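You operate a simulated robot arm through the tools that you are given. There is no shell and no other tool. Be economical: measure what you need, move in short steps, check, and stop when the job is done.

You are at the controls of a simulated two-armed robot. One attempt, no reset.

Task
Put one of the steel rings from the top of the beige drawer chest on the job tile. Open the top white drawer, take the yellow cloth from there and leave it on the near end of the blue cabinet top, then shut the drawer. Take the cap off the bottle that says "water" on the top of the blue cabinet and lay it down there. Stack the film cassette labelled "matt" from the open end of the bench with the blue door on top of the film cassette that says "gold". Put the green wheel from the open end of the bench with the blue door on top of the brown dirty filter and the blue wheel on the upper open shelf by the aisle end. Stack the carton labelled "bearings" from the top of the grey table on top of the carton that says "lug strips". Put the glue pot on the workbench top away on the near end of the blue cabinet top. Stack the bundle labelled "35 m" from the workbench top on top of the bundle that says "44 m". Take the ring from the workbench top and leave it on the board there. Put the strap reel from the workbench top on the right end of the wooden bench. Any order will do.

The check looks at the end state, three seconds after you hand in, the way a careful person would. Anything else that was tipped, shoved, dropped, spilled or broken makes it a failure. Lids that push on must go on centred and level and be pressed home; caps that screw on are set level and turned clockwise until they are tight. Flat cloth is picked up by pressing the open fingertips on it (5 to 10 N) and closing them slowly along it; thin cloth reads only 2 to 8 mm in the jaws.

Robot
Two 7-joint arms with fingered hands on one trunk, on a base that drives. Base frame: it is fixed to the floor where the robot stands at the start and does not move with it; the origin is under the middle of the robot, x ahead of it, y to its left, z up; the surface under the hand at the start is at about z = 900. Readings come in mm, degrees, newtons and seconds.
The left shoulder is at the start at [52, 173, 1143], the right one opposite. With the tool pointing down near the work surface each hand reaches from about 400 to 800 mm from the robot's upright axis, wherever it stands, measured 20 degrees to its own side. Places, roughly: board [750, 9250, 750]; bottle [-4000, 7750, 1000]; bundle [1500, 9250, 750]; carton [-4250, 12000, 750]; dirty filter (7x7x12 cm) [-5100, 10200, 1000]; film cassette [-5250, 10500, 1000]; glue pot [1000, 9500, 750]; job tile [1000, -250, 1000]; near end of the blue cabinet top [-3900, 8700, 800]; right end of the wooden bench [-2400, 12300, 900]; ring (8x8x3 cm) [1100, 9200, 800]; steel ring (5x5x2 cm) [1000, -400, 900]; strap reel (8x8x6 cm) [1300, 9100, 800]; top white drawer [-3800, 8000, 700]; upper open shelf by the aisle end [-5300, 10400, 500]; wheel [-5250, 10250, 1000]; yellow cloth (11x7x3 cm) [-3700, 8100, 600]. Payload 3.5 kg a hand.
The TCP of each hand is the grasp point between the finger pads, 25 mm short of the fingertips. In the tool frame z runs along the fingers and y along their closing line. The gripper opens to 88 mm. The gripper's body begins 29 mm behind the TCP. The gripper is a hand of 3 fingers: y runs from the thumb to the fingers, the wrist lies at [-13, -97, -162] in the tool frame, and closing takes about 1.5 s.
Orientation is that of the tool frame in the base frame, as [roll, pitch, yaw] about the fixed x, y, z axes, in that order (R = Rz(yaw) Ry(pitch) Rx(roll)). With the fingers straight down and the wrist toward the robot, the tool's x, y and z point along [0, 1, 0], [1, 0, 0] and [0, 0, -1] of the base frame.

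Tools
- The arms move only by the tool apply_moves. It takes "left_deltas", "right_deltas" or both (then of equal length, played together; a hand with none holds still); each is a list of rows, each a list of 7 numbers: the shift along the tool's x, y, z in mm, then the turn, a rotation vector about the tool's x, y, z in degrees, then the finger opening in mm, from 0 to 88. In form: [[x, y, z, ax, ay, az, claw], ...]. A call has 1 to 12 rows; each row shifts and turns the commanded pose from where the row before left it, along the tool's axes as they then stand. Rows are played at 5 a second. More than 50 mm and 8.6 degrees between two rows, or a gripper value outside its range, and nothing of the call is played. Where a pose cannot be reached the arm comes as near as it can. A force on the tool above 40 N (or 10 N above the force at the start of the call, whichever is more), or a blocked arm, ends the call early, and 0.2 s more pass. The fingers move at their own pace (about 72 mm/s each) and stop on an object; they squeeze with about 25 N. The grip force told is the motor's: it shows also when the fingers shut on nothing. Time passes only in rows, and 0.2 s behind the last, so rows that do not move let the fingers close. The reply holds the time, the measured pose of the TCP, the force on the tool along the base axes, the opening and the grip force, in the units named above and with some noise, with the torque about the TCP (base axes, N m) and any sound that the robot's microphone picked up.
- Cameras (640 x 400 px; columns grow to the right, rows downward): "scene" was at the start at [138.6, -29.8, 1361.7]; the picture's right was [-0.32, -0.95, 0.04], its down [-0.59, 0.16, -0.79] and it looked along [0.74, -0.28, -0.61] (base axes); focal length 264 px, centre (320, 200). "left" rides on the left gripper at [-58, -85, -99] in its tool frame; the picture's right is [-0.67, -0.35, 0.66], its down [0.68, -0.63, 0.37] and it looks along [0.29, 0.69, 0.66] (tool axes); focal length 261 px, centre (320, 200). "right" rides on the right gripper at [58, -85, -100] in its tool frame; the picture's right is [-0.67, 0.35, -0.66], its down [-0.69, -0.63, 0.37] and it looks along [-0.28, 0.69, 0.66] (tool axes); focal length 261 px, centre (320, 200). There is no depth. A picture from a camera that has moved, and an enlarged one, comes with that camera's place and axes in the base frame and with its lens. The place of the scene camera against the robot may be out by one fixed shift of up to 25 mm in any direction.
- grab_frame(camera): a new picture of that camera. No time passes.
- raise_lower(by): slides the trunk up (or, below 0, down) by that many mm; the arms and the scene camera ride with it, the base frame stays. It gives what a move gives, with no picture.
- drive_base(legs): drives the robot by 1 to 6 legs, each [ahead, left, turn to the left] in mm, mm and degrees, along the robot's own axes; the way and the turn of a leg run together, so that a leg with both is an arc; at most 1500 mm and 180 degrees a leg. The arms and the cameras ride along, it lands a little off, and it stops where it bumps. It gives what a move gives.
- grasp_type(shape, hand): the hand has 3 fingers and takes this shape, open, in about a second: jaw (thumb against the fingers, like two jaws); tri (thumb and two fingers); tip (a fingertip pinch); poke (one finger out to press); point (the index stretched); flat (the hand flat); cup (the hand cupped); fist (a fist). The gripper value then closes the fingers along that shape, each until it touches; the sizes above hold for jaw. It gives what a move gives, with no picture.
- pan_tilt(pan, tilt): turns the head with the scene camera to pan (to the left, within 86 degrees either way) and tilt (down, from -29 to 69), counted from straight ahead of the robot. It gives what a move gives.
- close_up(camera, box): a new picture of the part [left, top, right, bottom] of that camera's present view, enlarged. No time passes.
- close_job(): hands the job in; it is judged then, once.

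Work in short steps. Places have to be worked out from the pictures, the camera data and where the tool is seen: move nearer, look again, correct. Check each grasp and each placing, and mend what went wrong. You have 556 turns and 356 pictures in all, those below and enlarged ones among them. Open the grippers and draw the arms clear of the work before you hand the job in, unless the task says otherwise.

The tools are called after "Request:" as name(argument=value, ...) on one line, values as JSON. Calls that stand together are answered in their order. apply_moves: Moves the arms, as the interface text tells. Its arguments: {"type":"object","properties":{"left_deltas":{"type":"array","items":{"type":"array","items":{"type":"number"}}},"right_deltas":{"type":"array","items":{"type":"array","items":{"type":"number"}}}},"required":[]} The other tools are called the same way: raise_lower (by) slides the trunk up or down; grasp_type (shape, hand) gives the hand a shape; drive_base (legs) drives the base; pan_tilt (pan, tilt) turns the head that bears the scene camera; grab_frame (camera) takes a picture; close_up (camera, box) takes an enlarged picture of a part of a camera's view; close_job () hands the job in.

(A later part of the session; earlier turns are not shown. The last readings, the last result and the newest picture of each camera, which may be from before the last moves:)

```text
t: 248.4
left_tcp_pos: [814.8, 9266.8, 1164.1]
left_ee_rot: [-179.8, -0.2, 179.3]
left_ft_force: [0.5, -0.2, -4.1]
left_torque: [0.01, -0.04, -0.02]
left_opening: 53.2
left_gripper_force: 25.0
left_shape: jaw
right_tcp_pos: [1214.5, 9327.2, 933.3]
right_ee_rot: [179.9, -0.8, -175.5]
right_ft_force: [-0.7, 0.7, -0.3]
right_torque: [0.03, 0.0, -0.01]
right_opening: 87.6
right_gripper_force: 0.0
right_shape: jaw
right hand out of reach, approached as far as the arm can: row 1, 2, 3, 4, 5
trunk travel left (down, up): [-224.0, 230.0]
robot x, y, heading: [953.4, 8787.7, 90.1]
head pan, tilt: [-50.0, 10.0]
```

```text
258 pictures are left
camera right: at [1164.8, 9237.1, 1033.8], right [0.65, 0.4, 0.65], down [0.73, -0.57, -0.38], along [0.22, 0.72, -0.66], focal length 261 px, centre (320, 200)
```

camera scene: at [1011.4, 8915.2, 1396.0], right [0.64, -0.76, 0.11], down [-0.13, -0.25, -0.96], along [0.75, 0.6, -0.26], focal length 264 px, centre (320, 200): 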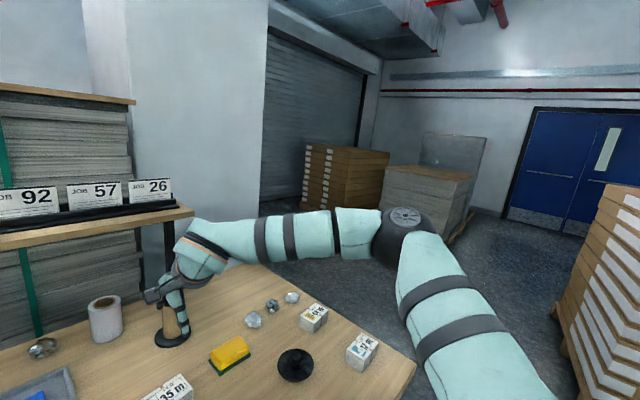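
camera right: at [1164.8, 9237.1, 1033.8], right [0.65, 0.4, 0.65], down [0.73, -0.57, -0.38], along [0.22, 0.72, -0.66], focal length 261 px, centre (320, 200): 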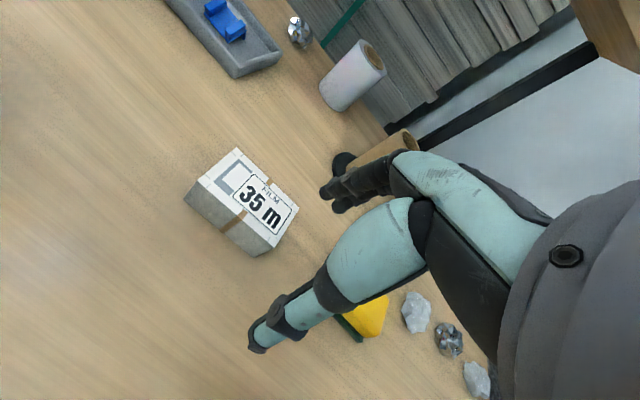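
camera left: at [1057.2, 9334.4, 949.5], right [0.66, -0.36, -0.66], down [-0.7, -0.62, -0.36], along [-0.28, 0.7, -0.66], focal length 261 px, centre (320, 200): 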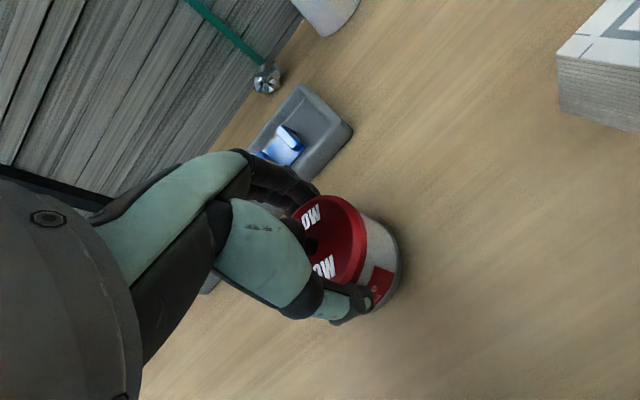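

The right arm's low reach is poor here; the left arm has the good posture. New plan: set the pot down temporarily, do the bundles with the left arm, and use the right arm for the reel in its own zone. I retract the right hand and go back to the earlier stance.

Request:
apply_moves(right_deltas=[[-10, -15, -40, 0, 0, 2, 88], [-20, -20, -40, 0, 0, 2, 88], [-30, -20, -30, 0, 0, 0, 88], [-40, -10, -20, 0, 0, 0, 88], [-40, 0, -20, 0, 0, 0, 88], [0, 0, -20, 0, 0, 0, 88]])

Request:
drive_base(legs=[[-82, 0, 0], [0, -145, 0]])

Request:
raise_lower(by=-110)

Request:
pan_tilt(pan=0, tilt=45)

Request:
grab_frame(camera="scene")

```text
t: 249.8
left_tcp_pos: [813.0, 9266.3, 1165.6]
left_ee_rot: [-179.9, -0.1, 179.3]
left_ft_force: [0.1, 0.5, -4.3]
left_torque: [0.02, 0.0, 0.01]
left_opening: 53.2
left_gripper_force: 24.3
left_shape: jaw
right_tcp_pos: [1357.9, 9265.1, 1103.6]
right_ee_rot: [180.0, -0.7, -179.5]
right_ft_force: [-0.9, 0.0, 0.5]
right_torque: [0.04, -0.02, 0.03]
right_opening: 87.8
right_gripper_force: 0.1
right_shape: jaw
trunk travel left (down, up): [-224.0, 230.0]
robot x, y, heading: [953.9, 8786.5, 89.8]
head pan, tilt: [-50.0, 10.0]
```

```text
t: 251.8
left_tcp_pos: [956.2, 9184.5, 1163.3]
left_ee_rot: [-179.8, -0.1, 179.3]
left_ft_force: [-0.3, -0.1, -5.0]
left_torque: [0.0, 0.02, 0.04]
left_opening: 53.0
left_gripper_force: 24.7
left_shape: jaw
right_tcp_pos: [1500.2, 9183.4, 1103.4]
right_ee_rot: [179.9, -0.6, -179.6]
right_ft_force: [0.0, 0.1, -0.2]
right_torque: [0.03, 0.0, 0.01]
right_opening: 87.8
right_gripper_force: 0.1
right_shape: jaw
trunk travel left (down, up): [-224.0, 230.0]
robot x, y, heading: [1099.1, 8706.4, 90.2]
head pan, tilt: [-50.0, 10.0]
```

```text
t: 253.2
left_tcp_pos: [957.1, 9184.0, 1055.8]
left_ee_rot: [-180.0, -0.2, 179.3]
left_ft_force: [-0.1, 0.6, -4.3]
left_torque: [-0.01, 0.0, -0.04]
left_opening: 53.1
left_gripper_force: 25.6
left_shape: jaw
right_tcp_pos: [1501.9, 9181.8, 994.2]
right_ee_rot: [179.9, -0.7, -179.6]
right_ft_force: [-0.6, 0.2, -0.1]
right_torque: [-0.02, 0.01, 0.01]
right_opening: 87.7
right_gripper_force: 0.0
right_shape: jaw
trunk travel left (down, up): [-114.0, 340.0]
robot x, y, heading: [1095.5, 8706.2, 89.8]
head pan, tilt: [-50.0, 10.0]
```

```text
t: 254.4
left_tcp_pos: [957.9, 9184.7, 1054.3]
left_ee_rot: [-179.7, -0.2, 179.3]
left_ft_force: [-0.3, -0.5, -5.0]
left_torque: [-0.03, -0.01, 0.02]
left_opening: 53.1
left_gripper_force: 25.6
left_shape: jaw
right_tcp_pos: [1501.9, 9182.6, 993.3]
right_ee_rot: [-179.9, -0.7, -179.6]
right_ft_force: [-0.2, 0.1, 0.0]
right_torque: [-0.04, -0.02, 0.02]
right_opening: 87.6
right_gripper_force: 0.1
right_shape: jaw
trunk travel left (down, up): [-114.0, 340.0]
robot x, y, heading: [1097.0, 8704.5, 89.9]
head pan, tilt: [0.0, 45.0]
```

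```text
257 pictures are left
camera scene: at [1083.2, 8925.8, 1193.5], right [1.0, 0.0, 0.0], down [0.0, -0.89, -0.46], along [0.0, 0.46, -0.89], focal length 264 px, centre (320, 200)
```

scene: 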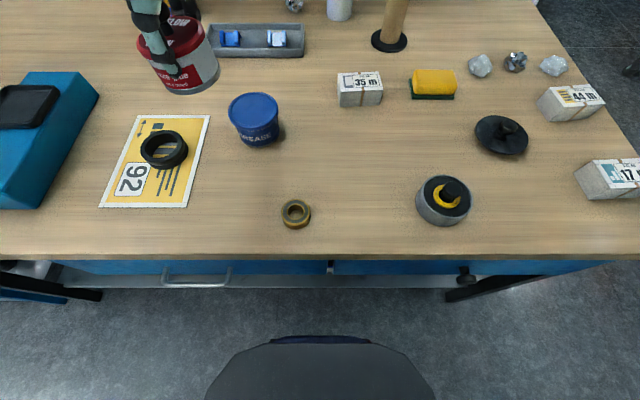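

I set the pot back on its original spot at (1001,9419).

Request:
apply_moves(left_deltas=[[-7, 39, 0, 0, 0, 0, 30], [-7, 39, 0, 0, 0, 0, 30], [-7, 39, 0, 0, 0, 0, 30], [-7, 39, 0, 0, 0, 0, 30], [-7, 39, 0, 0, 0, 0, 30], [-8, 39, 0, 0, 0, 0, 30], [0, 0, 45, 0, 0, 0, 30], [0, 0, 45, 0, 0, 0, 30], [0, 0, 45, 0, 0, 0, 30], [0, 0, 45, 0, 0, 0, 30], [0, 0, 10, 0, 0, 0, 30], [0, 0, 0, 0, 0, 0, 30]])

Request:
apply_moves(left_deltas=[[0, 0, 4, 0, 0, 0, 30], [0, 0, 3, 0, 0, 0, 30], [0, 0, 2, 0, 0, 0, 30], [0, 0, 0, 0, 0, 0, 30]])

```text
t: 257.0
left_tcp_pos: [1002.3, 9417.4, 863.9]
left_ee_rot: [-179.8, -0.2, 179.3]
left_ft_force: [1.0, -0.1, -4.9]
left_torque: [-0.08, -0.04, -0.02]
left_opening: 52.6
left_gripper_force: 24.6
left_shape: jaw
right_tcp_pos: [1502.3, 9183.8, 993.7]
right_ee_rot: [-179.9, -0.7, -179.6]
right_ft_force: [0.4, 0.0, -0.5]
right_torque: [0.02, -0.02, -0.04]
right_opening: 87.8
right_gripper_force: 0.0
right_shape: jaw
trunk travel left (down, up): [-114.0, 340.0]
robot x, y, heading: [1096.5, 8702.6, 89.9]
head pan, tilt: [0.0, 45.0]
```

```text
t: 258.0
left_tcp_pos: [1002.5, 9417.3, 854.0]
left_ee_rot: [-179.8, -0.2, 179.2]
left_ft_force: [0.4, 0.1, -5.0]
left_torque: [-0.01, -0.04, 0.02]
left_opening: 52.7
left_gripper_force: 24.8
left_shape: jaw
right_tcp_pos: [1501.6, 9182.3, 993.1]
right_ee_rot: [179.9, -0.7, -179.6]
right_ft_force: [0.2, 0.1, -0.1]
right_torque: [-0.01, 0.0, 0.05]
right_opening: 87.9
right_gripper_force: 0.1
right_shape: jaw
trunk travel left (down, up): [-114.0, 340.0]
robot x, y, heading: [1094.0, 8703.4, 90.2]
head pan, tilt: [0.0, 45.0]
```

Request:
apply_moves(left_deltas=[[0, 0, 2, 0, 0, 0, 30], [0, 0, 1.5, 0, 0, 0, 30], [0, 0, 0, 0, 0, 0, 30]])

```text
t: 258.8
left_tcp_pos: [1001.7, 9417.3, 852.5]
left_ee_rot: [-179.9, -0.2, 179.3]
left_ft_force: [0.3, -0.3, -4.1]
left_torque: [0.05, 0.01, -0.01]
left_opening: 53.0
left_gripper_force: 25.2
left_shape: jaw
right_tcp_pos: [1502.0, 9183.0, 993.1]
right_ee_rot: [180.0, -0.6, -179.6]
right_ft_force: [-0.2, 0.8, -0.6]
right_torque: [-0.01, 0.02, -0.02]
right_opening: 87.6
right_gripper_force: 0.1
right_shape: jaw
trunk travel left (down, up): [-114.0, 340.0]
robot x, y, heading: [1094.8, 8706.8, 90.0]
head pan, tilt: [0.0, 45.0]
```

Not yet in contact; a couple more millimetres.

Request:
apply_moves(left_deltas=[[0, 0, 1.5, 0, 0, 0, 30], [0, 0, 1, 0, 0, 0, 30], [0, 0, 1, 0, 0, 0, 30], [0, 0, 0, 0, 0, 0, 30]])

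```text
t: 259.8
left_tcp_pos: [1003.2, 9416.0, 849.0]
left_ee_rot: [-179.9, -0.2, 179.2]
left_ft_force: [3.4, 2.7, 4.2]
left_torque: [0.12, -0.01, -0.05]
left_opening: 52.6
left_gripper_force: 24.9
left_shape: jaw
right_tcp_pos: [1502.5, 9182.3, 994.4]
right_ee_rot: [179.9, -0.8, -179.6]
right_ft_force: [-0.6, -0.7, -0.1]
right_torque: [0.03, -0.02, -0.03]
right_opening: 87.6
right_gripper_force: 0.0
right_shape: jaw
trunk travel left (down, up): [-114.0, 340.0]
robot x, y, heading: [1093.8, 8706.4, 89.8]
head pan, tilt: [0.0, 45.0]
```

Contact; release, lift, retract and shift the base right by 200 mm.

Request:
apply_moves(left_deltas=[[0, 0, -1, 0, 0, 0, 30], [0, 0, 0, 0, 0, 0, 60], [0, 0, 0, 0, 0, 0, 88], [0, 0, 0, 0, 0, 0, 88], [0, 0, 0, 0, 0, 0, 88], [0, 0, -20, 0, 0, 0, 88], [0, 0, -40, 0, 0, 0, 88], [0, 0, -40, 0, 0, 0, 88], [0, 0, -40, 0, 0, 0, 88], [0, -40, -20, 0, 0, 0, 88], [0, -40, 0, 0, 0, 0, 88], [0, -40, 0, 0, 0, 0, 88]])

Request:
drive_base(legs=[[0, -200, 0]])

Request:
grab_frame(camera="left")

Request:
grab_frame(camera="scene")

```text
t: 262.4
left_tcp_pos: [1001.3, 9297.0, 1010.6]
left_ee_rot: [-179.8, -0.3, 179.3]
left_ft_force: [0.1, -0.2, -0.3]
left_torque: [0.03, 0.04, -0.03]
left_opening: 87.8
left_gripper_force: 0.1
left_shape: jaw
right_tcp_pos: [1501.4, 9180.9, 993.9]
right_ee_rot: [179.9, -0.8, -179.6]
right_ft_force: [-0.2, 0.0, 0.1]
right_torque: [0.01, -0.01, -0.02]
right_opening: 87.9
right_gripper_force: 0.0
right_shape: jaw
trunk travel left (down, up): [-114.0, 340.0]
robot x, y, heading: [1093.2, 8700.5, 90.0]
head pan, tilt: [0.0, 45.0]
heard: snap
```

```text
t: 264.0
left_tcp_pos: [1202.1, 9298.2, 1010.6]
left_ee_rot: [-179.8, -0.2, 179.3]
left_ft_force: [0.0, 0.4, 0.5]
left_torque: [-0.03, 0.01, 0.02]
left_opening: 87.7
left_gripper_force: 0.1
left_shape: jaw
right_tcp_pos: [1701.4, 9181.5, 992.8]
right_ee_rot: [180.0, -0.8, -179.5]
right_ft_force: [0.5, -1.2, 1.0]
right_torque: [0.03, -0.02, 0.04]
right_opening: 87.9
right_gripper_force: 0.0
right_shape: jaw
trunk travel left (down, up): [-114.0, 340.0]
robot x, y, heading: [1293.6, 8702.6, 89.9]
head pan, tilt: [0.0, 45.0]
```

```text
256 pictures are left
camera left: at [1259.1, 9213.1, 1109.9], right [0.66, -0.36, -0.66], down [-0.69, -0.62, -0.36], along [-0.28, 0.7, -0.66], focal length 261 px, centre (320, 200)
```

left: 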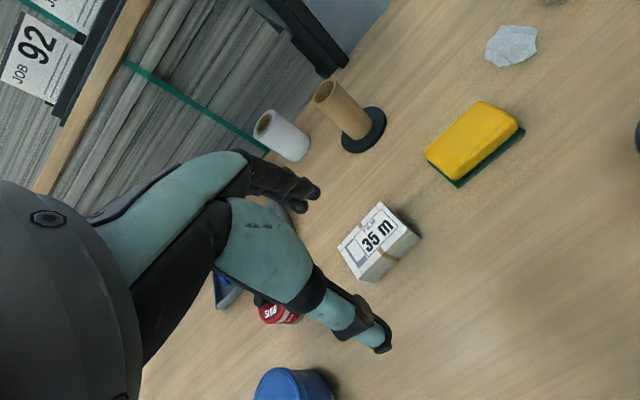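

```text
255 pictures are left
camera scene: at [1284.3, 8925.2, 1193.6], right [1.0, 0.0, 0.0], down [0.0, -0.89, -0.46], along [0.0, 0.46, -0.89], focal length 264 px, centre (320, 200)
```

scene: 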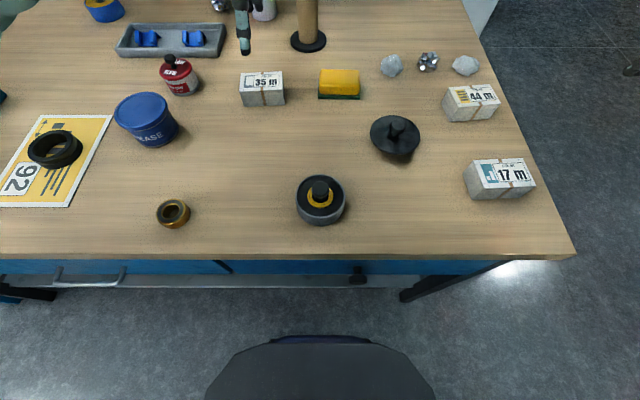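

Pot is standing. I check the pot's lid in close-up, and refine bundle geometry.

Request:
close_up(camera="scene", box=[130, 40, 300, 150])

Request:
close_up(camera="scene", box=[360, 40, 560, 210])

```text
3.64 times, centred on (215, 95) of scene
camera zoom: at [1284.3, 8925.2, 1193.6], right [1.0, 0.0, 0.0], down [0.0, -0.89, -0.46], along [0.0, 0.46, -0.89], focal length 960 px, centre (702, 582)
```

zoom: 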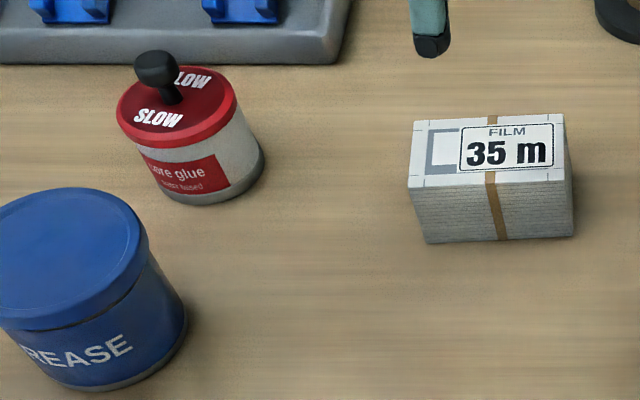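

```text
2.35 times, centred on (460, 125) of scene
camera zoom: at [1284.3, 8925.2, 1193.6], right [1.0, 0.0, 0.0], down [0.0, -0.89, -0.46], along [0.0, 0.46, -0.89], focal length 621 px, centre (-9, 376)
```

zoom: 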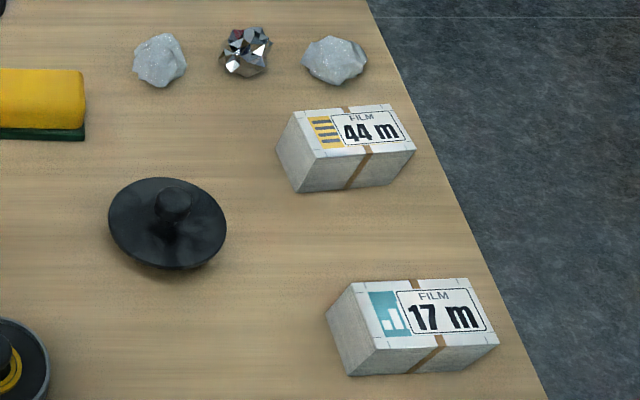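

Everything fine. I take the left hand over the bundle centre (1178,9384) and descend.

Request:
apply_moves(left_deltas=[[6, 22, 20, 0, 0, -1, 88], [6, 21, 30, 0, 0, -1, 88], [6, 21, 30, 0, 0, -1, 88], [6, 21, 30, 0, 0, 0, 88], [0, 0, 25, 0, 0, 0, 88], [0, 0, 0, 0, 0, 0, 88]])

Request:
grab_frame(camera="left")

```text
t: 265.4
left_tcp_pos: [1175.9, 9381.1, 875.1]
left_ee_rot: [-179.9, -0.2, -177.7]
left_ft_force: [-0.3, 0.4, -0.1]
left_torque: [0.0, -0.01, 0.0]
left_opening: 87.7
left_gripper_force: 0.0
left_shape: jaw
right_tcp_pos: [1703.2, 9182.3, 994.1]
right_ee_rot: [-179.9, -0.7, -179.6]
right_ft_force: [-0.1, 0.2, 0.3]
right_torque: [0.01, 0.02, 0.0]
right_opening: 87.8
right_gripper_force: 0.1
right_shape: jaw
trunk travel left (down, up): [-114.0, 340.0]
robot x, y, heading: [1297.6, 8705.1, 89.9]
head pan, tilt: [0.0, 45.0]
```

```text
252 pictures are left
camera left: at [1236.4, 9299.8, 974.0], right [0.68, -0.32, -0.66], down [-0.66, -0.66, -0.36], along [-0.31, 0.68, -0.66], focal length 261 px, centre (320, 200)
```

left: 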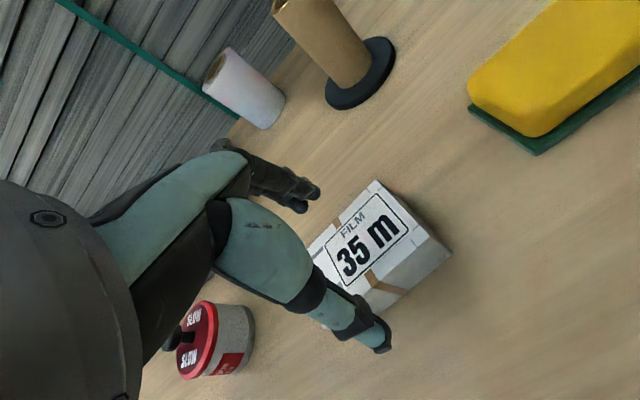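

Centre refined to (1176,9389). I shift 8 mm forward, descend to z≈832 and close.

Request:
apply_moves(left_deltas=[[0, 8, 10, 0, 0, 0, 88], [0, 0, 15, 0, 0, 1, 88], [0, 0, 10, 0, 0, 1, 88], [0, 0, 7, 0, 0, 0, 88], [0, 0, 0, 0, 0, 0, 88], [0, 0, 0, 0, 0, 0, 60], [0, 0, 0, 0, 0, 0, 40], [0, 0, 0, 0, 0, 0, 25], [0, 0, 0, 0, 0, 0, 25], [0, 0, 0, 0, 0, 0, 25], [0, 0, 0, 0, 0, 0, 25]])

Request:
grab_frame(camera="left")

```text
t: 267.8
left_tcp_pos: [1176.5, 9391.1, 833.1]
left_ee_rot: [-179.8, -0.2, -179.7]
left_ft_force: [0.3, -0.1, 0.9]
left_torque: [-0.02, -0.03, 0.03]
left_opening: 48.9
left_gripper_force: 25.2
left_shape: jaw
right_tcp_pos: [1702.4, 9183.9, 993.2]
right_ee_rot: [-180.0, -0.6, -179.5]
right_ft_force: [-0.2, 0.1, -0.7]
right_torque: [-0.02, -0.05, -0.01]
right_opening: 87.8
right_gripper_force: 0.1
right_shape: jaw
trunk travel left (down, up): [-114.0, 340.0]
robot x, y, heading: [1298.3, 8708.3, 89.9]
head pan, tilt: [0.0, 45.0]
```

```text
251 pictures are left
camera left: at [1233.7, 9306.7, 932.3], right [0.67, -0.35, -0.66], down [-0.68, -0.63, -0.36], along [-0.29, 0.69, -0.66], focal length 261 px, centre (320, 200)
```

left: 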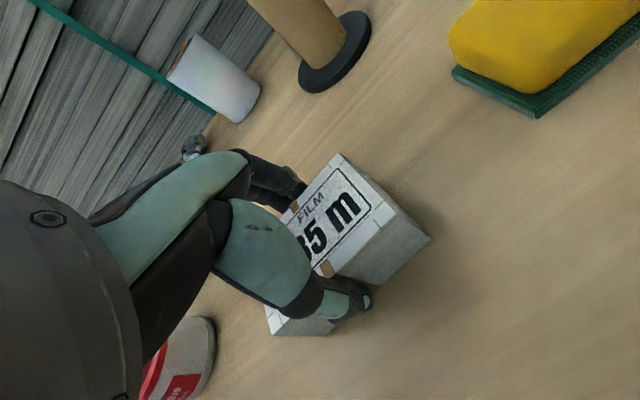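

Bundle gripped. I lift it, pull in a little, and drive right to bring the "44 m" bundle (≈(1594,9346), turned ~6°) into reach.

Request:
apply_moves(left_deltas=[[0, 0, -20, 0, 0, 0, 25], [0, 0, -40, 0, 0, 0, 25], [0, 0, -45, 0, 0, 0, 25], [0, 0, -45, 0, 0, 0, 25], [0, -40, 0, 0, 0, 0, 25], [0, -40, 0, 0, 0, 0, 25], [0, -40, 0, 0, 0, 0, 25], [0, 0, 0, 0, 0, 0, 25]])

Request:
drive_base(legs=[[0, -360, 0]])

Request:
grab_frame(camera="scene")

Request:
grab_frame(camera="left")

```text
t: 269.6
left_tcp_pos: [1178.1, 9271.6, 984.4]
left_ee_rot: [-179.8, -0.3, -179.7]
left_ft_force: [0.2, -0.3, -1.5]
left_torque: [0.02, 0.03, -0.01]
left_opening: 48.9
left_gripper_force: 25.0
left_shape: jaw
right_tcp_pos: [1702.5, 9182.3, 993.5]
right_ee_rot: [-180.0, -0.6, -179.6]
right_ft_force: [0.3, 1.6, 0.2]
right_torque: [-0.02, 0.01, 0.0]
right_opening: 87.6
right_gripper_force: 0.0
right_shape: jaw
trunk travel left (down, up): [-114.0, 340.0]
robot x, y, heading: [1293.7, 8704.2, 90.2]
head pan, tilt: [0.0, 45.0]
```

```text
t: 271.9
left_tcp_pos: [1532.9, 9271.3, 983.5]
left_ee_rot: [-179.9, -0.2, -179.8]
left_ft_force: [-0.9, 0.7, -1.8]
left_torque: [0.01, -0.02, 0.04]
left_opening: 48.6
left_gripper_force: 25.1
left_shape: jaw
right_tcp_pos: [2057.0, 9182.4, 992.7]
right_ee_rot: [179.9, -0.8, -179.5]
right_ft_force: [-0.6, -0.5, 0.0]
right_torque: [0.03, 0.02, 0.02]
right_opening: 87.6
right_gripper_force: 0.1
right_shape: jaw
trunk travel left (down, up): [-114.0, 340.0]
robot x, y, heading: [1649.5, 8702.6, 89.7]
head pan, tilt: [0.0, 45.0]
```

```text
250 pictures are left
camera scene: at [1639.1, 8925.2, 1193.5], right [1.0, 0.0, 0.0], down [0.0, -0.89, -0.46], along [0.0, 0.46, -0.89], focal length 264 px, centre (320, 200)
```

scene: 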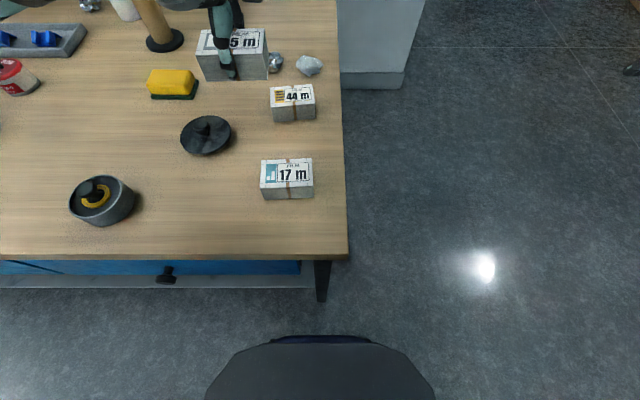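

```text
249 pictures are left
camera left: at [1591.4, 9186.5, 1083.3], right [0.67, -0.35, -0.66], down [-0.68, -0.63, -0.36], along [-0.29, 0.69, -0.66], focal length 261 px, centre (320, 200)
```

left: 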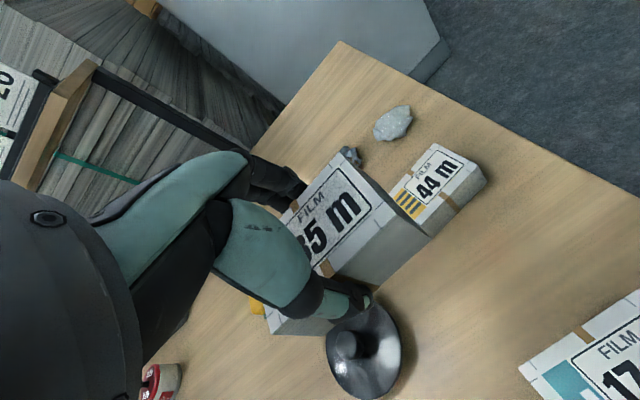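

Target centre ≈(1598,9346), turned 6°. I align above it and lower to just above.

Request:
apply_moves(left_deltas=[[-16, 19, 0, 0, 0, -2, 25], [-16, 19, 0, 0, 0, -2, 25], [-16, 19, 0, 0, 0, -2, 25], [-17, 18, 0, 0, 0, 0, 25], [0, 0, 30, 0, 0, 0, 25], [0, 0, 30, 0, 0, 0, 25], [0, 0, 20, 0, 0, 0, 25], [0, 0, 0, 0, 0, 0, 25]])

Request:
close_up(camera="scene", box=[200, 20, 380, 140])

Request:
grab_frame(camera="left")

```text
t: 273.7
left_tcp_pos: [1593.2, 9349.0, 903.3]
left_ee_rot: [-179.9, -0.2, -173.8]
left_ft_force: [-0.2, -0.1, -0.9]
left_torque: [0.0, 0.02, 0.03]
left_opening: 48.6
left_gripper_force: 25.3
left_shape: jaw
right_tcp_pos: [2058.4, 9180.9, 993.5]
right_ee_rot: [180.0, -0.6, -179.6]
right_ft_force: [-0.6, -0.5, -0.3]
right_torque: [0.03, -0.01, 0.02]
right_opening: 87.6
right_gripper_force: 0.0
right_shape: jaw
trunk travel left (down, up): [-114.0, 340.0]
robot x, y, heading: [1655.0, 8704.1, 90.0]
head pan, tilt: [0.0, 45.0]
```

```text
3.33 times, centred on (290, 80) of scene
camera zoom: at [1638.9, 8925.0, 1193.6], right [1.0, 0.0, 0.0], down [0.0, -0.89, -0.46], along [0.0, 0.46, -0.89], focal length 880 px, centre (420, 600)
```

zoom: 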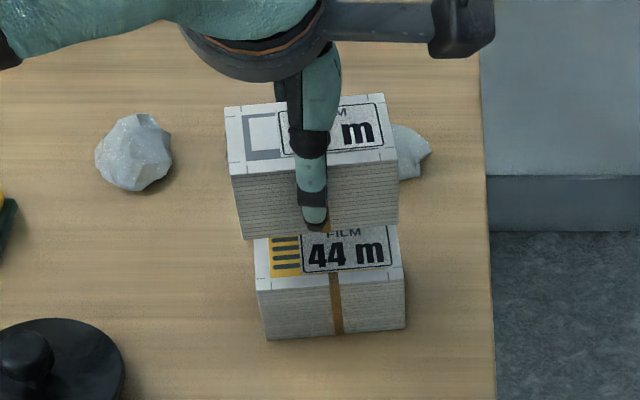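

```text
247 pictures are left
camera left: at [1659.2, 9271.8, 1002.9], right [0.7, -0.28, -0.66], down [-0.61, -0.7, -0.36], along [-0.36, 0.66, -0.66], focal length 261 px, centre (320, 200)
```

left: 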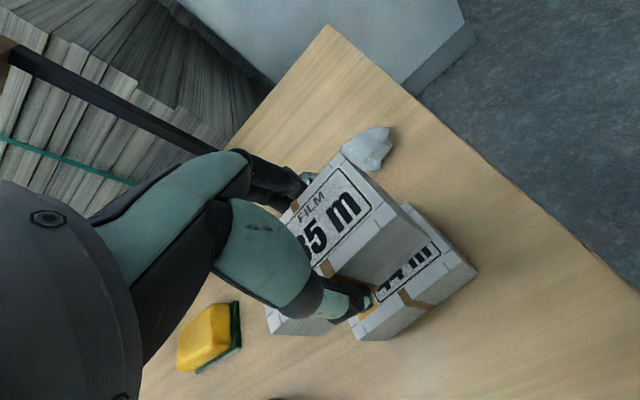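

Alignment within ~3 mm. I correct slightly and lower to contact.

Request:
apply_moves(left_deltas=[[-3, -2, 10, 0, 0, 0, 25], [0, 0, 10, 0, 0, 0, 25], [0, 0, 5, 0, 0, 0, 25], [0, 0, 2, 0, 0, 0, 25], [0, 0, 2, 0, 0, 0, 25], [0, 0, 0, 0, 0, 0, 25]])

```text
t: 275.1
left_tcp_pos: [1596.2, 9347.2, 876.4]
left_ee_rot: [-179.8, -0.1, -173.8]
left_ft_force: [0.5, 0.9, -0.9]
left_torque: [0.05, 0.0, -0.01]
left_opening: 48.8
left_gripper_force: 25.5
left_shape: jaw
right_tcp_pos: [2056.7, 9182.0, 992.8]
right_ee_rot: [180.0, -0.7, -179.6]
right_ft_force: [0.1, 0.7, -0.4]
right_torque: [-0.02, 0.0, 0.0]
right_opening: 88.0
right_gripper_force: 0.0
right_shape: jaw
trunk travel left (down, up): [-114.0, 340.0]
robot x, y, heading: [1647.6, 8706.4, 89.9]
head pan, tilt: [0.0, 45.0]
```

Request:
apply_moves(left_deltas=[[0, 0, 1.5, 0, 0, 0, 25], [0, 0, 1.5, 0, 0, 0, 25], [0, 0, 1, 0, 0, 0, 25], [0, 0, 0, 0, 0, 0, 25]])

```text
t: 276.1
left_tcp_pos: [1596.6, 9347.4, 870.7]
left_ee_rot: [180.0, -0.2, -173.8]
left_ft_force: [0.1, 2.2, 7.7]
left_torque: [0.06, -0.01, 0.0]
left_opening: 48.6
left_gripper_force: 25.1
left_shape: jaw
right_tcp_pos: [2057.5, 9181.0, 994.3]
right_ee_rot: [179.9, -0.6, -179.6]
right_ft_force: [-0.1, -0.4, 0.2]
right_torque: [-0.01, 0.01, 0.04]
right_opening: 88.1
right_gripper_force: 0.0
right_shape: jaw
trunk travel left (down, up): [-114.0, 340.0]
robot x, y, heading: [1650.4, 8703.9, 90.0]
head pan, tilt: [0.0, 45.0]
```

Contact at the stack height. Release and lift.

Request:
apply_moves(left_deltas=[[0, 0, -0.5, 0, 0, 0, 25], [0, 0, 0, 0, 0, 0, 55], [0, 0, 0, 0, 0, 0, 70], [0, 0, 0, 0, 0, 0, 75], [0, 0, 0, 0, 0, 0, 75], [0, 0, -20, 0, 0, 0, 75], [0, 0, -40, 0, 0, 0, 75], [0, 0, -40, 0, 0, 0, 88], [0, -30, -30, 0, 0, 0, 88], [0, -30, 0, 0, 0, 0, 88]])

Request:
close_up(camera="scene", box=[200, 20, 380, 140])

```text
t: 278.3
left_tcp_pos: [1602.9, 9285.5, 1003.2]
left_ee_rot: [-179.9, -0.2, -173.8]
left_ft_force: [0.4, -0.8, 0.2]
left_torque: [0.04, -0.03, -0.02]
left_opening: 87.8
left_gripper_force: 0.0
left_shape: jaw
right_tcp_pos: [2057.6, 9180.9, 993.5]
right_ee_rot: [179.8, -0.7, -179.7]
right_ft_force: [0.3, -0.8, 0.9]
right_torque: [-0.02, 0.01, 0.0]
right_opening: 88.0
right_gripper_force: 0.1
right_shape: jaw
trunk travel left (down, up): [-114.0, 340.0]
robot x, y, heading: [1650.0, 8706.1, 89.7]
head pan, tilt: [0.0, 45.0]
```

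```text
3.33 times, centred on (290, 80) of scene
camera zoom: at [1638.9, 8924.5, 1193.7], right [1.0, 0.0, 0.0], down [0.0, -0.89, -0.46], along [0.0, 0.46, -0.89], focal length 880 px, centre (420, 600)
```

zoom: 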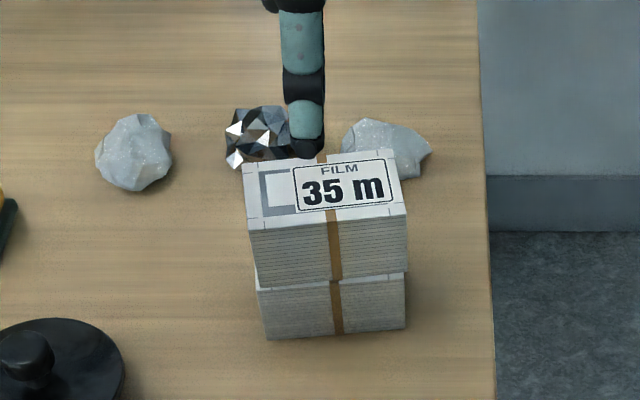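

Stack is good. Next the strap reel with the right hand: drive left to x≈1090 and bring the right hand over the reel.

Request:
drive_base(legs=[[0, 555, 0]])

Request:
grab_frame(camera="right")

Request:
close_up(camera="scene", box=[360, 140, 500, 240])

```text
t: 281.5
left_tcp_pos: [1039.2, 9289.2, 1001.7]
left_ee_rot: [-179.9, -0.2, -174.1]
left_ft_force: [0.6, -0.3, 0.4]
left_torque: [0.01, -0.04, 0.0]
left_opening: 87.6
left_gripper_force: 0.0
left_shape: jaw
right_tcp_pos: [1494.4, 9182.0, 993.6]
right_ee_rot: [179.9, -0.7, -179.8]
right_ft_force: [-0.2, -0.4, 0.7]
right_torque: [0.0, -0.01, -0.03]
right_opening: 87.7
right_gripper_force: 0.1
right_shape: jaw
trunk travel left (down, up): [-114.0, 340.0]
robot x, y, heading: [1083.2, 8707.9, 89.7]
head pan, tilt: [0.0, 45.0]
```

```text
245 pictures are left
camera right: at [1436.5, 9096.4, 1093.6], right [0.68, 0.35, 0.65], down [0.68, -0.63, -0.37], along [0.27, 0.7, -0.66], focal length 261 px, centre (320, 200)
```

right: 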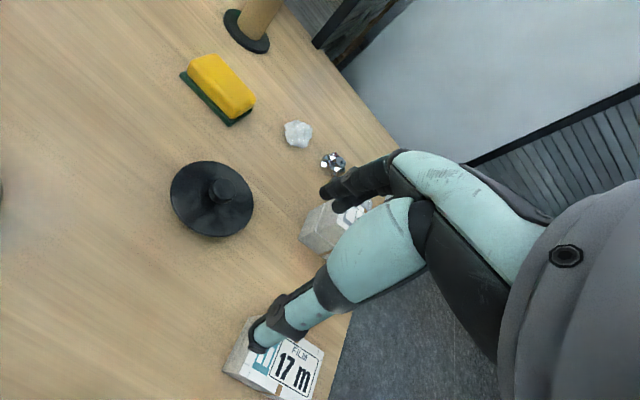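

```text
4.00 times, centred on (430, 190) of scene
camera zoom: at [1074.1, 8926.9, 1193.6], right [1.0, -0.01, 0.0], down [0.0, -0.89, -0.46], along [0.0, 0.46, -0.89], focal length 1056 px, centre (-120, 240)
```

zoom: 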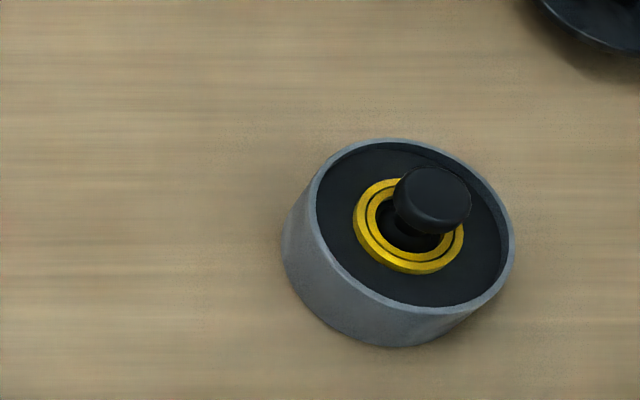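

Reel with mushroom knob at ≈(1292,9132); I will grip the knob. Moving the right hand over it.

Request:
apply_moves(right_deltas=[[40, -10, 10, 0, 0, 0, 70], [40, -10, 10, 0, 0, 0, 70], [40, -10, 10, 0, 0, 0, 70], [40, -10, 10, 0, 0, 0, 70], [40, -10, 10, 0, 0, 0, 70], [0, 0, 0, 0, 0, 0, 70]])

Request:
grab_frame(camera="right")

Request:
grab_frame(camera="scene")

```text
t: 282.9
left_tcp_pos: [1040.7, 9288.0, 1001.9]
left_ee_rot: [-179.9, -0.1, -174.0]
left_ft_force: [-0.4, -0.2, 0.6]
left_torque: [-0.03, 0.01, -0.01]
left_opening: 87.5
left_gripper_force: 0.0
left_shape: jaw
right_tcp_pos: [1292.8, 9131.0, 943.9]
right_ee_rot: [180.0, -0.9, -179.7]
right_ft_force: [0.0, -0.3, 0.7]
right_torque: [-0.05, 0.04, -0.03]
right_opening: 70.4
right_gripper_force: 0.3
right_shape: jaw
trunk travel left (down, up): [-114.0, 340.0]
robot x, y, heading: [1081.9, 8708.9, 89.5]
head pan, tilt: [0.0, 45.0]
```

```text
243 pictures are left
camera right: at [1236.6, 9045.0, 1045.2], right [0.68, 0.35, 0.65], down [0.68, -0.63, -0.38], along [0.27, 0.7, -0.66], focal length 261 px, centre (320, 200)
```

right: 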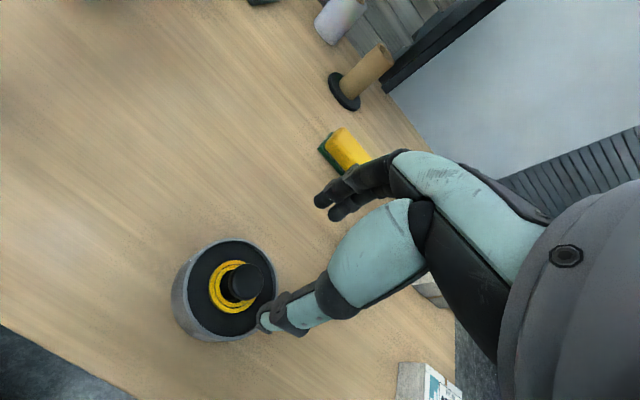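

```text
242 pictures are left
camera scene: at [1075.2, 8926.8, 1193.6], right [1.0, -0.01, 0.0], down [-0.01, -0.89, -0.46], along [0.0, 0.46, -0.89], focal length 264 px, centre (320, 200)
```

scene: 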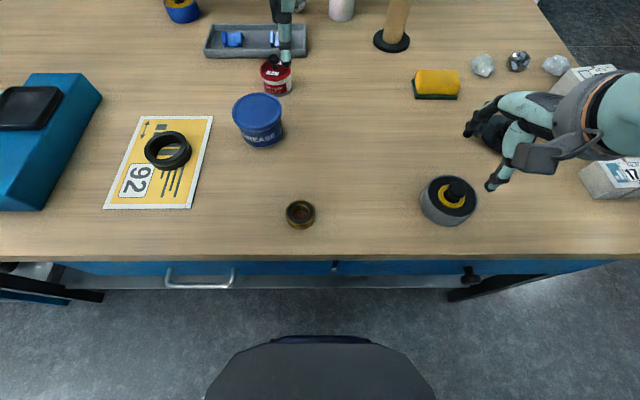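

Knob at ≈(1291,9122). I centre, set opening 50, and descend to z≈868.

Request:
apply_moves(right_deltas=[[2, -9, 20, 0, 0, 0, 50], [0, 0, 25, 0, 0, 0, 50], [0, 0, 15, 0, 0, 0, 50], [0, 0, 10, 0, 0, 0, 50], [0, 0, 5, 0, 0, 0, 50], [0, 0, 0, 0, 0, 0, 50]])

Request:
grab_frame(camera="right")

Request:
close_up(camera="scene", box=[380, 120, 540, 240])

```text
t: 284.3
left_tcp_pos: [1039.9, 9289.0, 1002.5]
left_ee_rot: [-179.9, -0.2, -174.0]
left_ft_force: [0.4, -0.5, -0.1]
left_torque: [0.05, 0.02, -0.01]
left_opening: 87.5
left_gripper_force: 0.0
left_shape: jaw
right_tcp_pos: [1290.6, 9124.0, 871.7]
right_ee_rot: [180.0, -0.6, -179.8]
right_ft_force: [0.3, -0.3, 0.1]
right_torque: [0.04, 0.0, -0.01]
right_opening: 50.2
right_gripper_force: 0.1
right_shape: jaw
right hand out of reach, approached as far as the arm can: row 1
trunk travel left (down, up): [-114.0, 340.0]
robot x, y, heading: [1086.1, 8708.6, 89.7]
head pan, tilt: [0.0, 45.0]
```

```text
241 pictures are left
camera right: at [1233.9, 9037.9, 971.6], right [0.68, 0.35, 0.65], down [0.68, -0.63, -0.37], along [0.27, 0.7, -0.66], focal length 261 px, centre (320, 200)
```

right: 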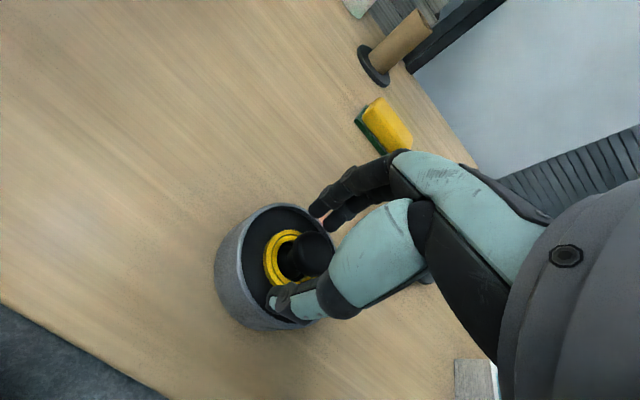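

```text
3.33 times, centred on (460, 180) of scene
camera zoom: at [1074.4, 8926.7, 1193.6], right [1.0, -0.01, 0.0], down [0.0, -0.89, -0.46], along [0.0, 0.46, -0.89], focal length 880 px, centre (-147, 267)
```

zoom: 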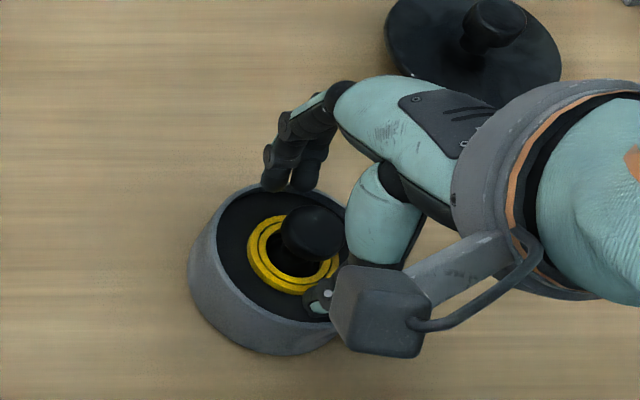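

Fingers straddle the knob. Close.

Request:
apply_moves(right_deltas=[[0, 0, 2, 0, 0, 0, 35], [0, 0, 0, 0, 0, 0, 20], [0, 0, 0, 0, 0, 0, 5], [0, 0, 0, 0, 0, 0, 0], [0, 0, 0, 0, 0, 0, 0], [0, 0, 0, 0, 0, 0, 0]])

Request:
apply_moves(right_deltas=[[0, 0, -10, 0, 0, 0, 0], [0, 0, -20, 0, 0, 0, 0], [0, 0, -20, 0, 0, 0, 0], [0, 0, 0, 0, 0, 0, 0]])

Request:
grab_frame(camera="right")

```text
t: 285.7
left_tcp_pos: [1039.3, 9287.9, 1001.4]
left_ee_rot: [-179.8, -0.2, -173.9]
left_ft_force: [1.0, -0.8, 0.0]
left_torque: [-0.03, 0.01, 0.01]
left_opening: 87.7
left_gripper_force: 0.0
left_shape: jaw
right_tcp_pos: [1290.0, 9124.3, 868.6]
right_ee_rot: [180.0, -0.6, -179.9]
right_ft_force: [0.1, 0.2, 0.1]
right_torque: [0.01, -0.01, 0.01]
right_opening: 17.9
right_gripper_force: 25.2
right_shape: jaw
trunk travel left (down, up): [-114.0, 340.0]
robot x, y, heading: [1089.1, 8706.0, 89.9]
head pan, tilt: [0.0, 45.0]
```

```text
t: 286.7
left_tcp_pos: [1040.2, 9288.3, 1002.1]
left_ee_rot: [-179.8, -0.2, -173.9]
left_ft_force: [1.0, 0.5, 0.5]
left_torque: [-0.01, -0.02, -0.02]
left_opening: 87.8
left_gripper_force: 0.2
left_shape: jaw
right_tcp_pos: [1290.1, 9122.8, 918.0]
right_ee_rot: [180.0, -0.6, -179.8]
right_ft_force: [-0.2, -1.0, -1.6]
right_torque: [0.04, -0.01, -0.02]
right_opening: 17.5
right_gripper_force: 25.3
right_shape: jaw
trunk travel left (down, up): [-114.0, 340.0]
robot x, y, heading: [1085.7, 8705.5, 89.6]
head pan, tilt: [0.0, 45.0]
```

```text
239 pictures are left
camera right: at [1233.3, 9037.1, 1018.2], right [0.68, 0.35, 0.65], down [0.68, -0.63, -0.37], along [0.27, 0.7, -0.66], focal length 261 px, centre (320, 200)
```

right: 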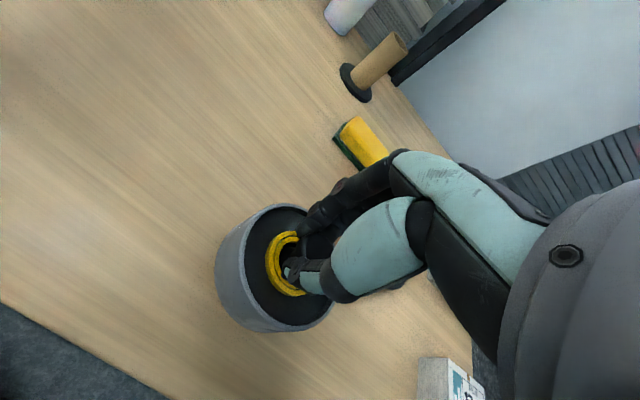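

Reel is held. I lift it more, and re-grasp the pot with the left hand.

Request:
apply_moves(right_deltas=[[0, 0, -30, 0, 0, 0, 0], [0, 0, -30, 0, 0, 0, 0], [0, 0, -30, 0, 0, 0, 0], [0, 0, 0, 0, 0, 0, 0], [0, 0, 0, 0, 0, 0, 0], [0, 0, 0, 0, 0, 0, 0], [0, 0, 0, 0, 0, 0, 0]], left_deltas=[[0, 0, 0, 0, 0, 3.4, 88], [0, 0, 0, 0, 0, 3, 88], [10, 33, 0, 0, 0, 0, 88], [10, 33, 0, 0, 0, 0, 88], [10, 33, 0, 0, 0, 0, 88], [7, 31, 0, 0, 0, 0, 88], [0, 0, 0, 0, 0, 0, 88]])

Request:
apply_moves(left_deltas=[[0, 0, 40, 0, 0, 0, 88], [0, 0, 40, 0, 0, 0, 88], [0, 0, 20, 0, 0, 0, 88], [0, 0, 0, 0, 0, 0, 88]])

Request:
grab_frame(camera="left")

```text
t: 288.3
left_tcp_pos: [1003.4, 9417.9, 1001.7]
left_ee_rot: [-179.8, -0.2, 179.6]
left_ft_force: [-0.4, 0.0, -0.1]
left_torque: [0.0, 0.01, -0.01]
left_opening: 87.6
left_gripper_force: 0.1
left_shape: jaw
right_tcp_pos: [1291.7, 9119.0, 1008.1]
right_ee_rot: [179.8, -0.7, -179.8]
right_ft_force: [0.2, 0.5, 0.3]
right_torque: [0.0, 0.02, -0.01]
right_opening: 13.5
right_gripper_force: 24.5
right_shape: jaw
trunk travel left (down, up): [-114.0, 340.0]
robot x, y, heading: [1085.3, 8707.3, 89.7]
head pan, tilt: [0.0, 45.0]
```

```text
t: 289.3
left_tcp_pos: [1002.3, 9419.8, 900.1]
left_ee_rot: [-179.9, -0.2, 179.6]
left_ft_force: [0.5, -0.7, 0.2]
left_torque: [0.02, 0.0, 0.02]
left_opening: 87.7
left_gripper_force: 0.1
left_shape: jaw
right_tcp_pos: [1291.0, 9119.3, 1007.0]
right_ee_rot: [180.0, -0.7, -179.7]
right_ft_force: [-0.4, -0.9, -0.5]
right_torque: [0.03, 0.01, 0.01]
right_opening: 13.3
right_gripper_force: 24.8
right_shape: jaw
trunk travel left (down, up): [-114.0, 340.0]
robot x, y, heading: [1081.7, 8706.4, 89.8]
head pan, tilt: [0.0, 45.0]
```

```text
238 pictures are left
camera left: at [1058.9, 9334.4, 999.5], right [0.67, -0.36, -0.66], down [-0.69, -0.63, -0.36], along [-0.28, 0.69, -0.66], focal length 261 px, centre (320, 200)
```

left: 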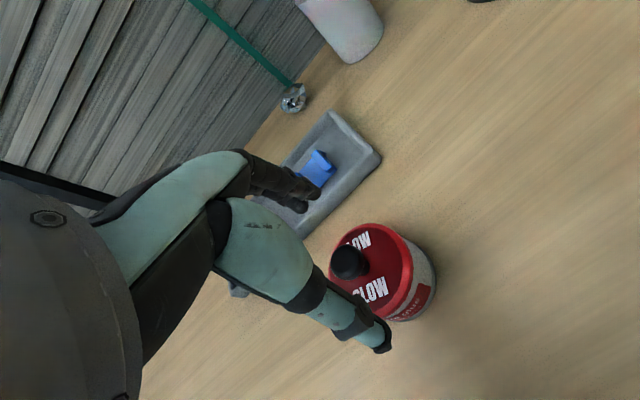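

The right hand's reading changed (13.5 mm, no weight): the reel may have slipped. I look.

Request:
grab_frame(camera="right")

Request:
grab_frame(camera="scene")

```text
237 pictures are left
camera right: at [1234.2, 9035.1, 1108.4], right [0.68, 0.35, 0.65], down [0.68, -0.63, -0.38], along [0.27, 0.7, -0.66], focal length 261 px, centre (320, 200)
```

right: 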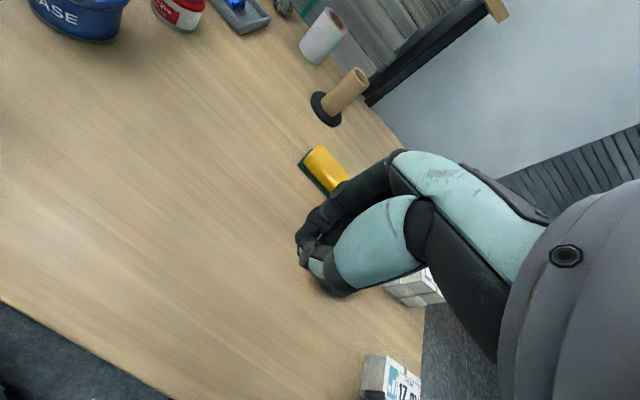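

```text
236 pictures are left
camera scene: at [1074.4, 8926.8, 1193.6], right [1.0, -0.01, 0.0], down [0.0, -0.89, -0.46], along [0.0, 0.46, -0.89], focal length 264 px, centre (320, 200)
```

scene: 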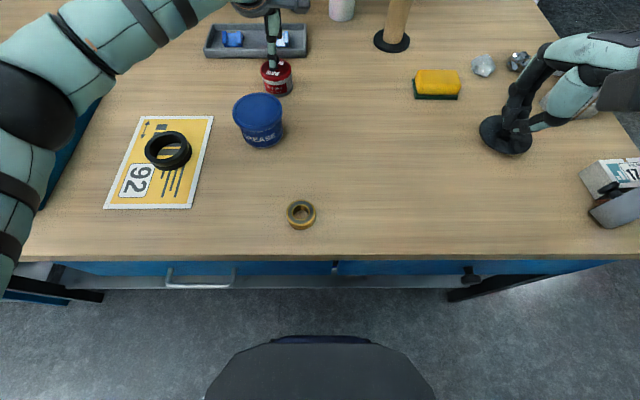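

The reel slipped out and fell near the 17 m bundle. I look there.

Request:
pan_tilt(pan=-40, tilt=45)

Request:
grab_frame(camera="scene")

```text
t: 290.4
left_tcp_pos: [1002.7, 9419.7, 900.4]
left_ee_rot: [-179.7, -0.3, 179.5]
left_ft_force: [0.0, 0.3, 0.2]
left_torque: [0.02, 0.03, -0.01]
left_opening: 87.5
left_gripper_force: 0.1
left_shape: jaw
right_tcp_pos: [1291.0, 9121.0, 1007.5]
right_ee_rot: [179.9, -0.7, -179.8]
right_ft_force: [-0.5, 0.3, 0.6]
right_torque: [0.0, 0.0, -0.01]
right_opening: 13.4
right_gripper_force: 25.1
right_shape: jaw
trunk travel left (down, up): [-114.0, 340.0]
robot x, y, heading: [1083.7, 8706.1, 89.6]
head pan, tilt: [-40.0, 45.0]
```

```text
235 pictures are left
camera scene: at [1126.4, 8908.5, 1199.2], right [0.76, -0.62, 0.19], down [-0.46, -0.73, -0.51], along [0.46, 0.3, -0.84], focal length 264 px, centre (320, 200)
```

scene: 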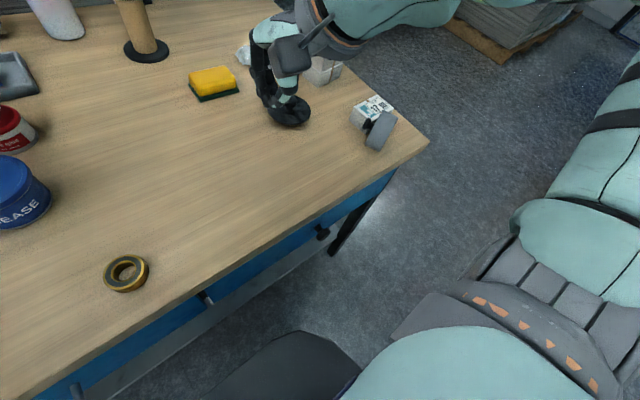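

The reel rolled against the 17 m bundle, and the hand still reads 13 mm. I look at both closely.

Request:
close_up(camera="scene", box=[330, 70, 440, 170])

Request:
close_up(camera="right", box=[270, 190, 390, 310])

```text
4.00 times, centred on (385, 120) of scene
camera zoom: at [1126.4, 8908.5, 1199.2], right [0.76, -0.62, 0.19], down [-0.46, -0.73, -0.51], along [0.46, 0.3, -0.84], focal length 1056 px, centre (60, 520)
```

zoom: 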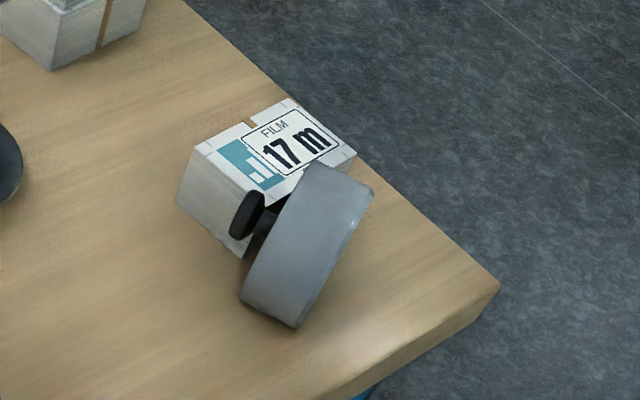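

```text
3.33 times, centred on (330, 250) of right
camera zoom: at [1234.2, 9035.2, 1108.3], right [0.68, 0.35, 0.65], down [0.68, -0.63, -0.37], along [0.27, 0.7, -0.66], focal length 869 px, centre (287, 33)
```

zoom: 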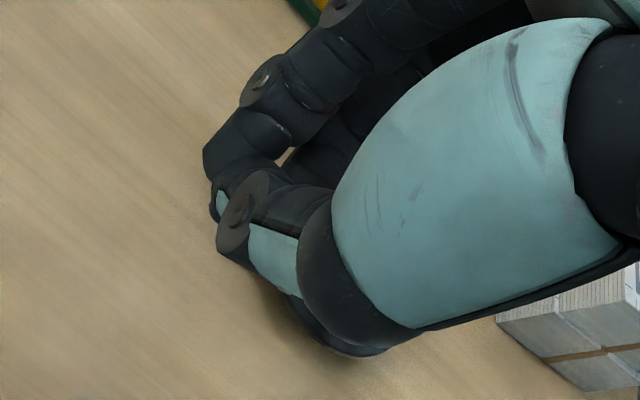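

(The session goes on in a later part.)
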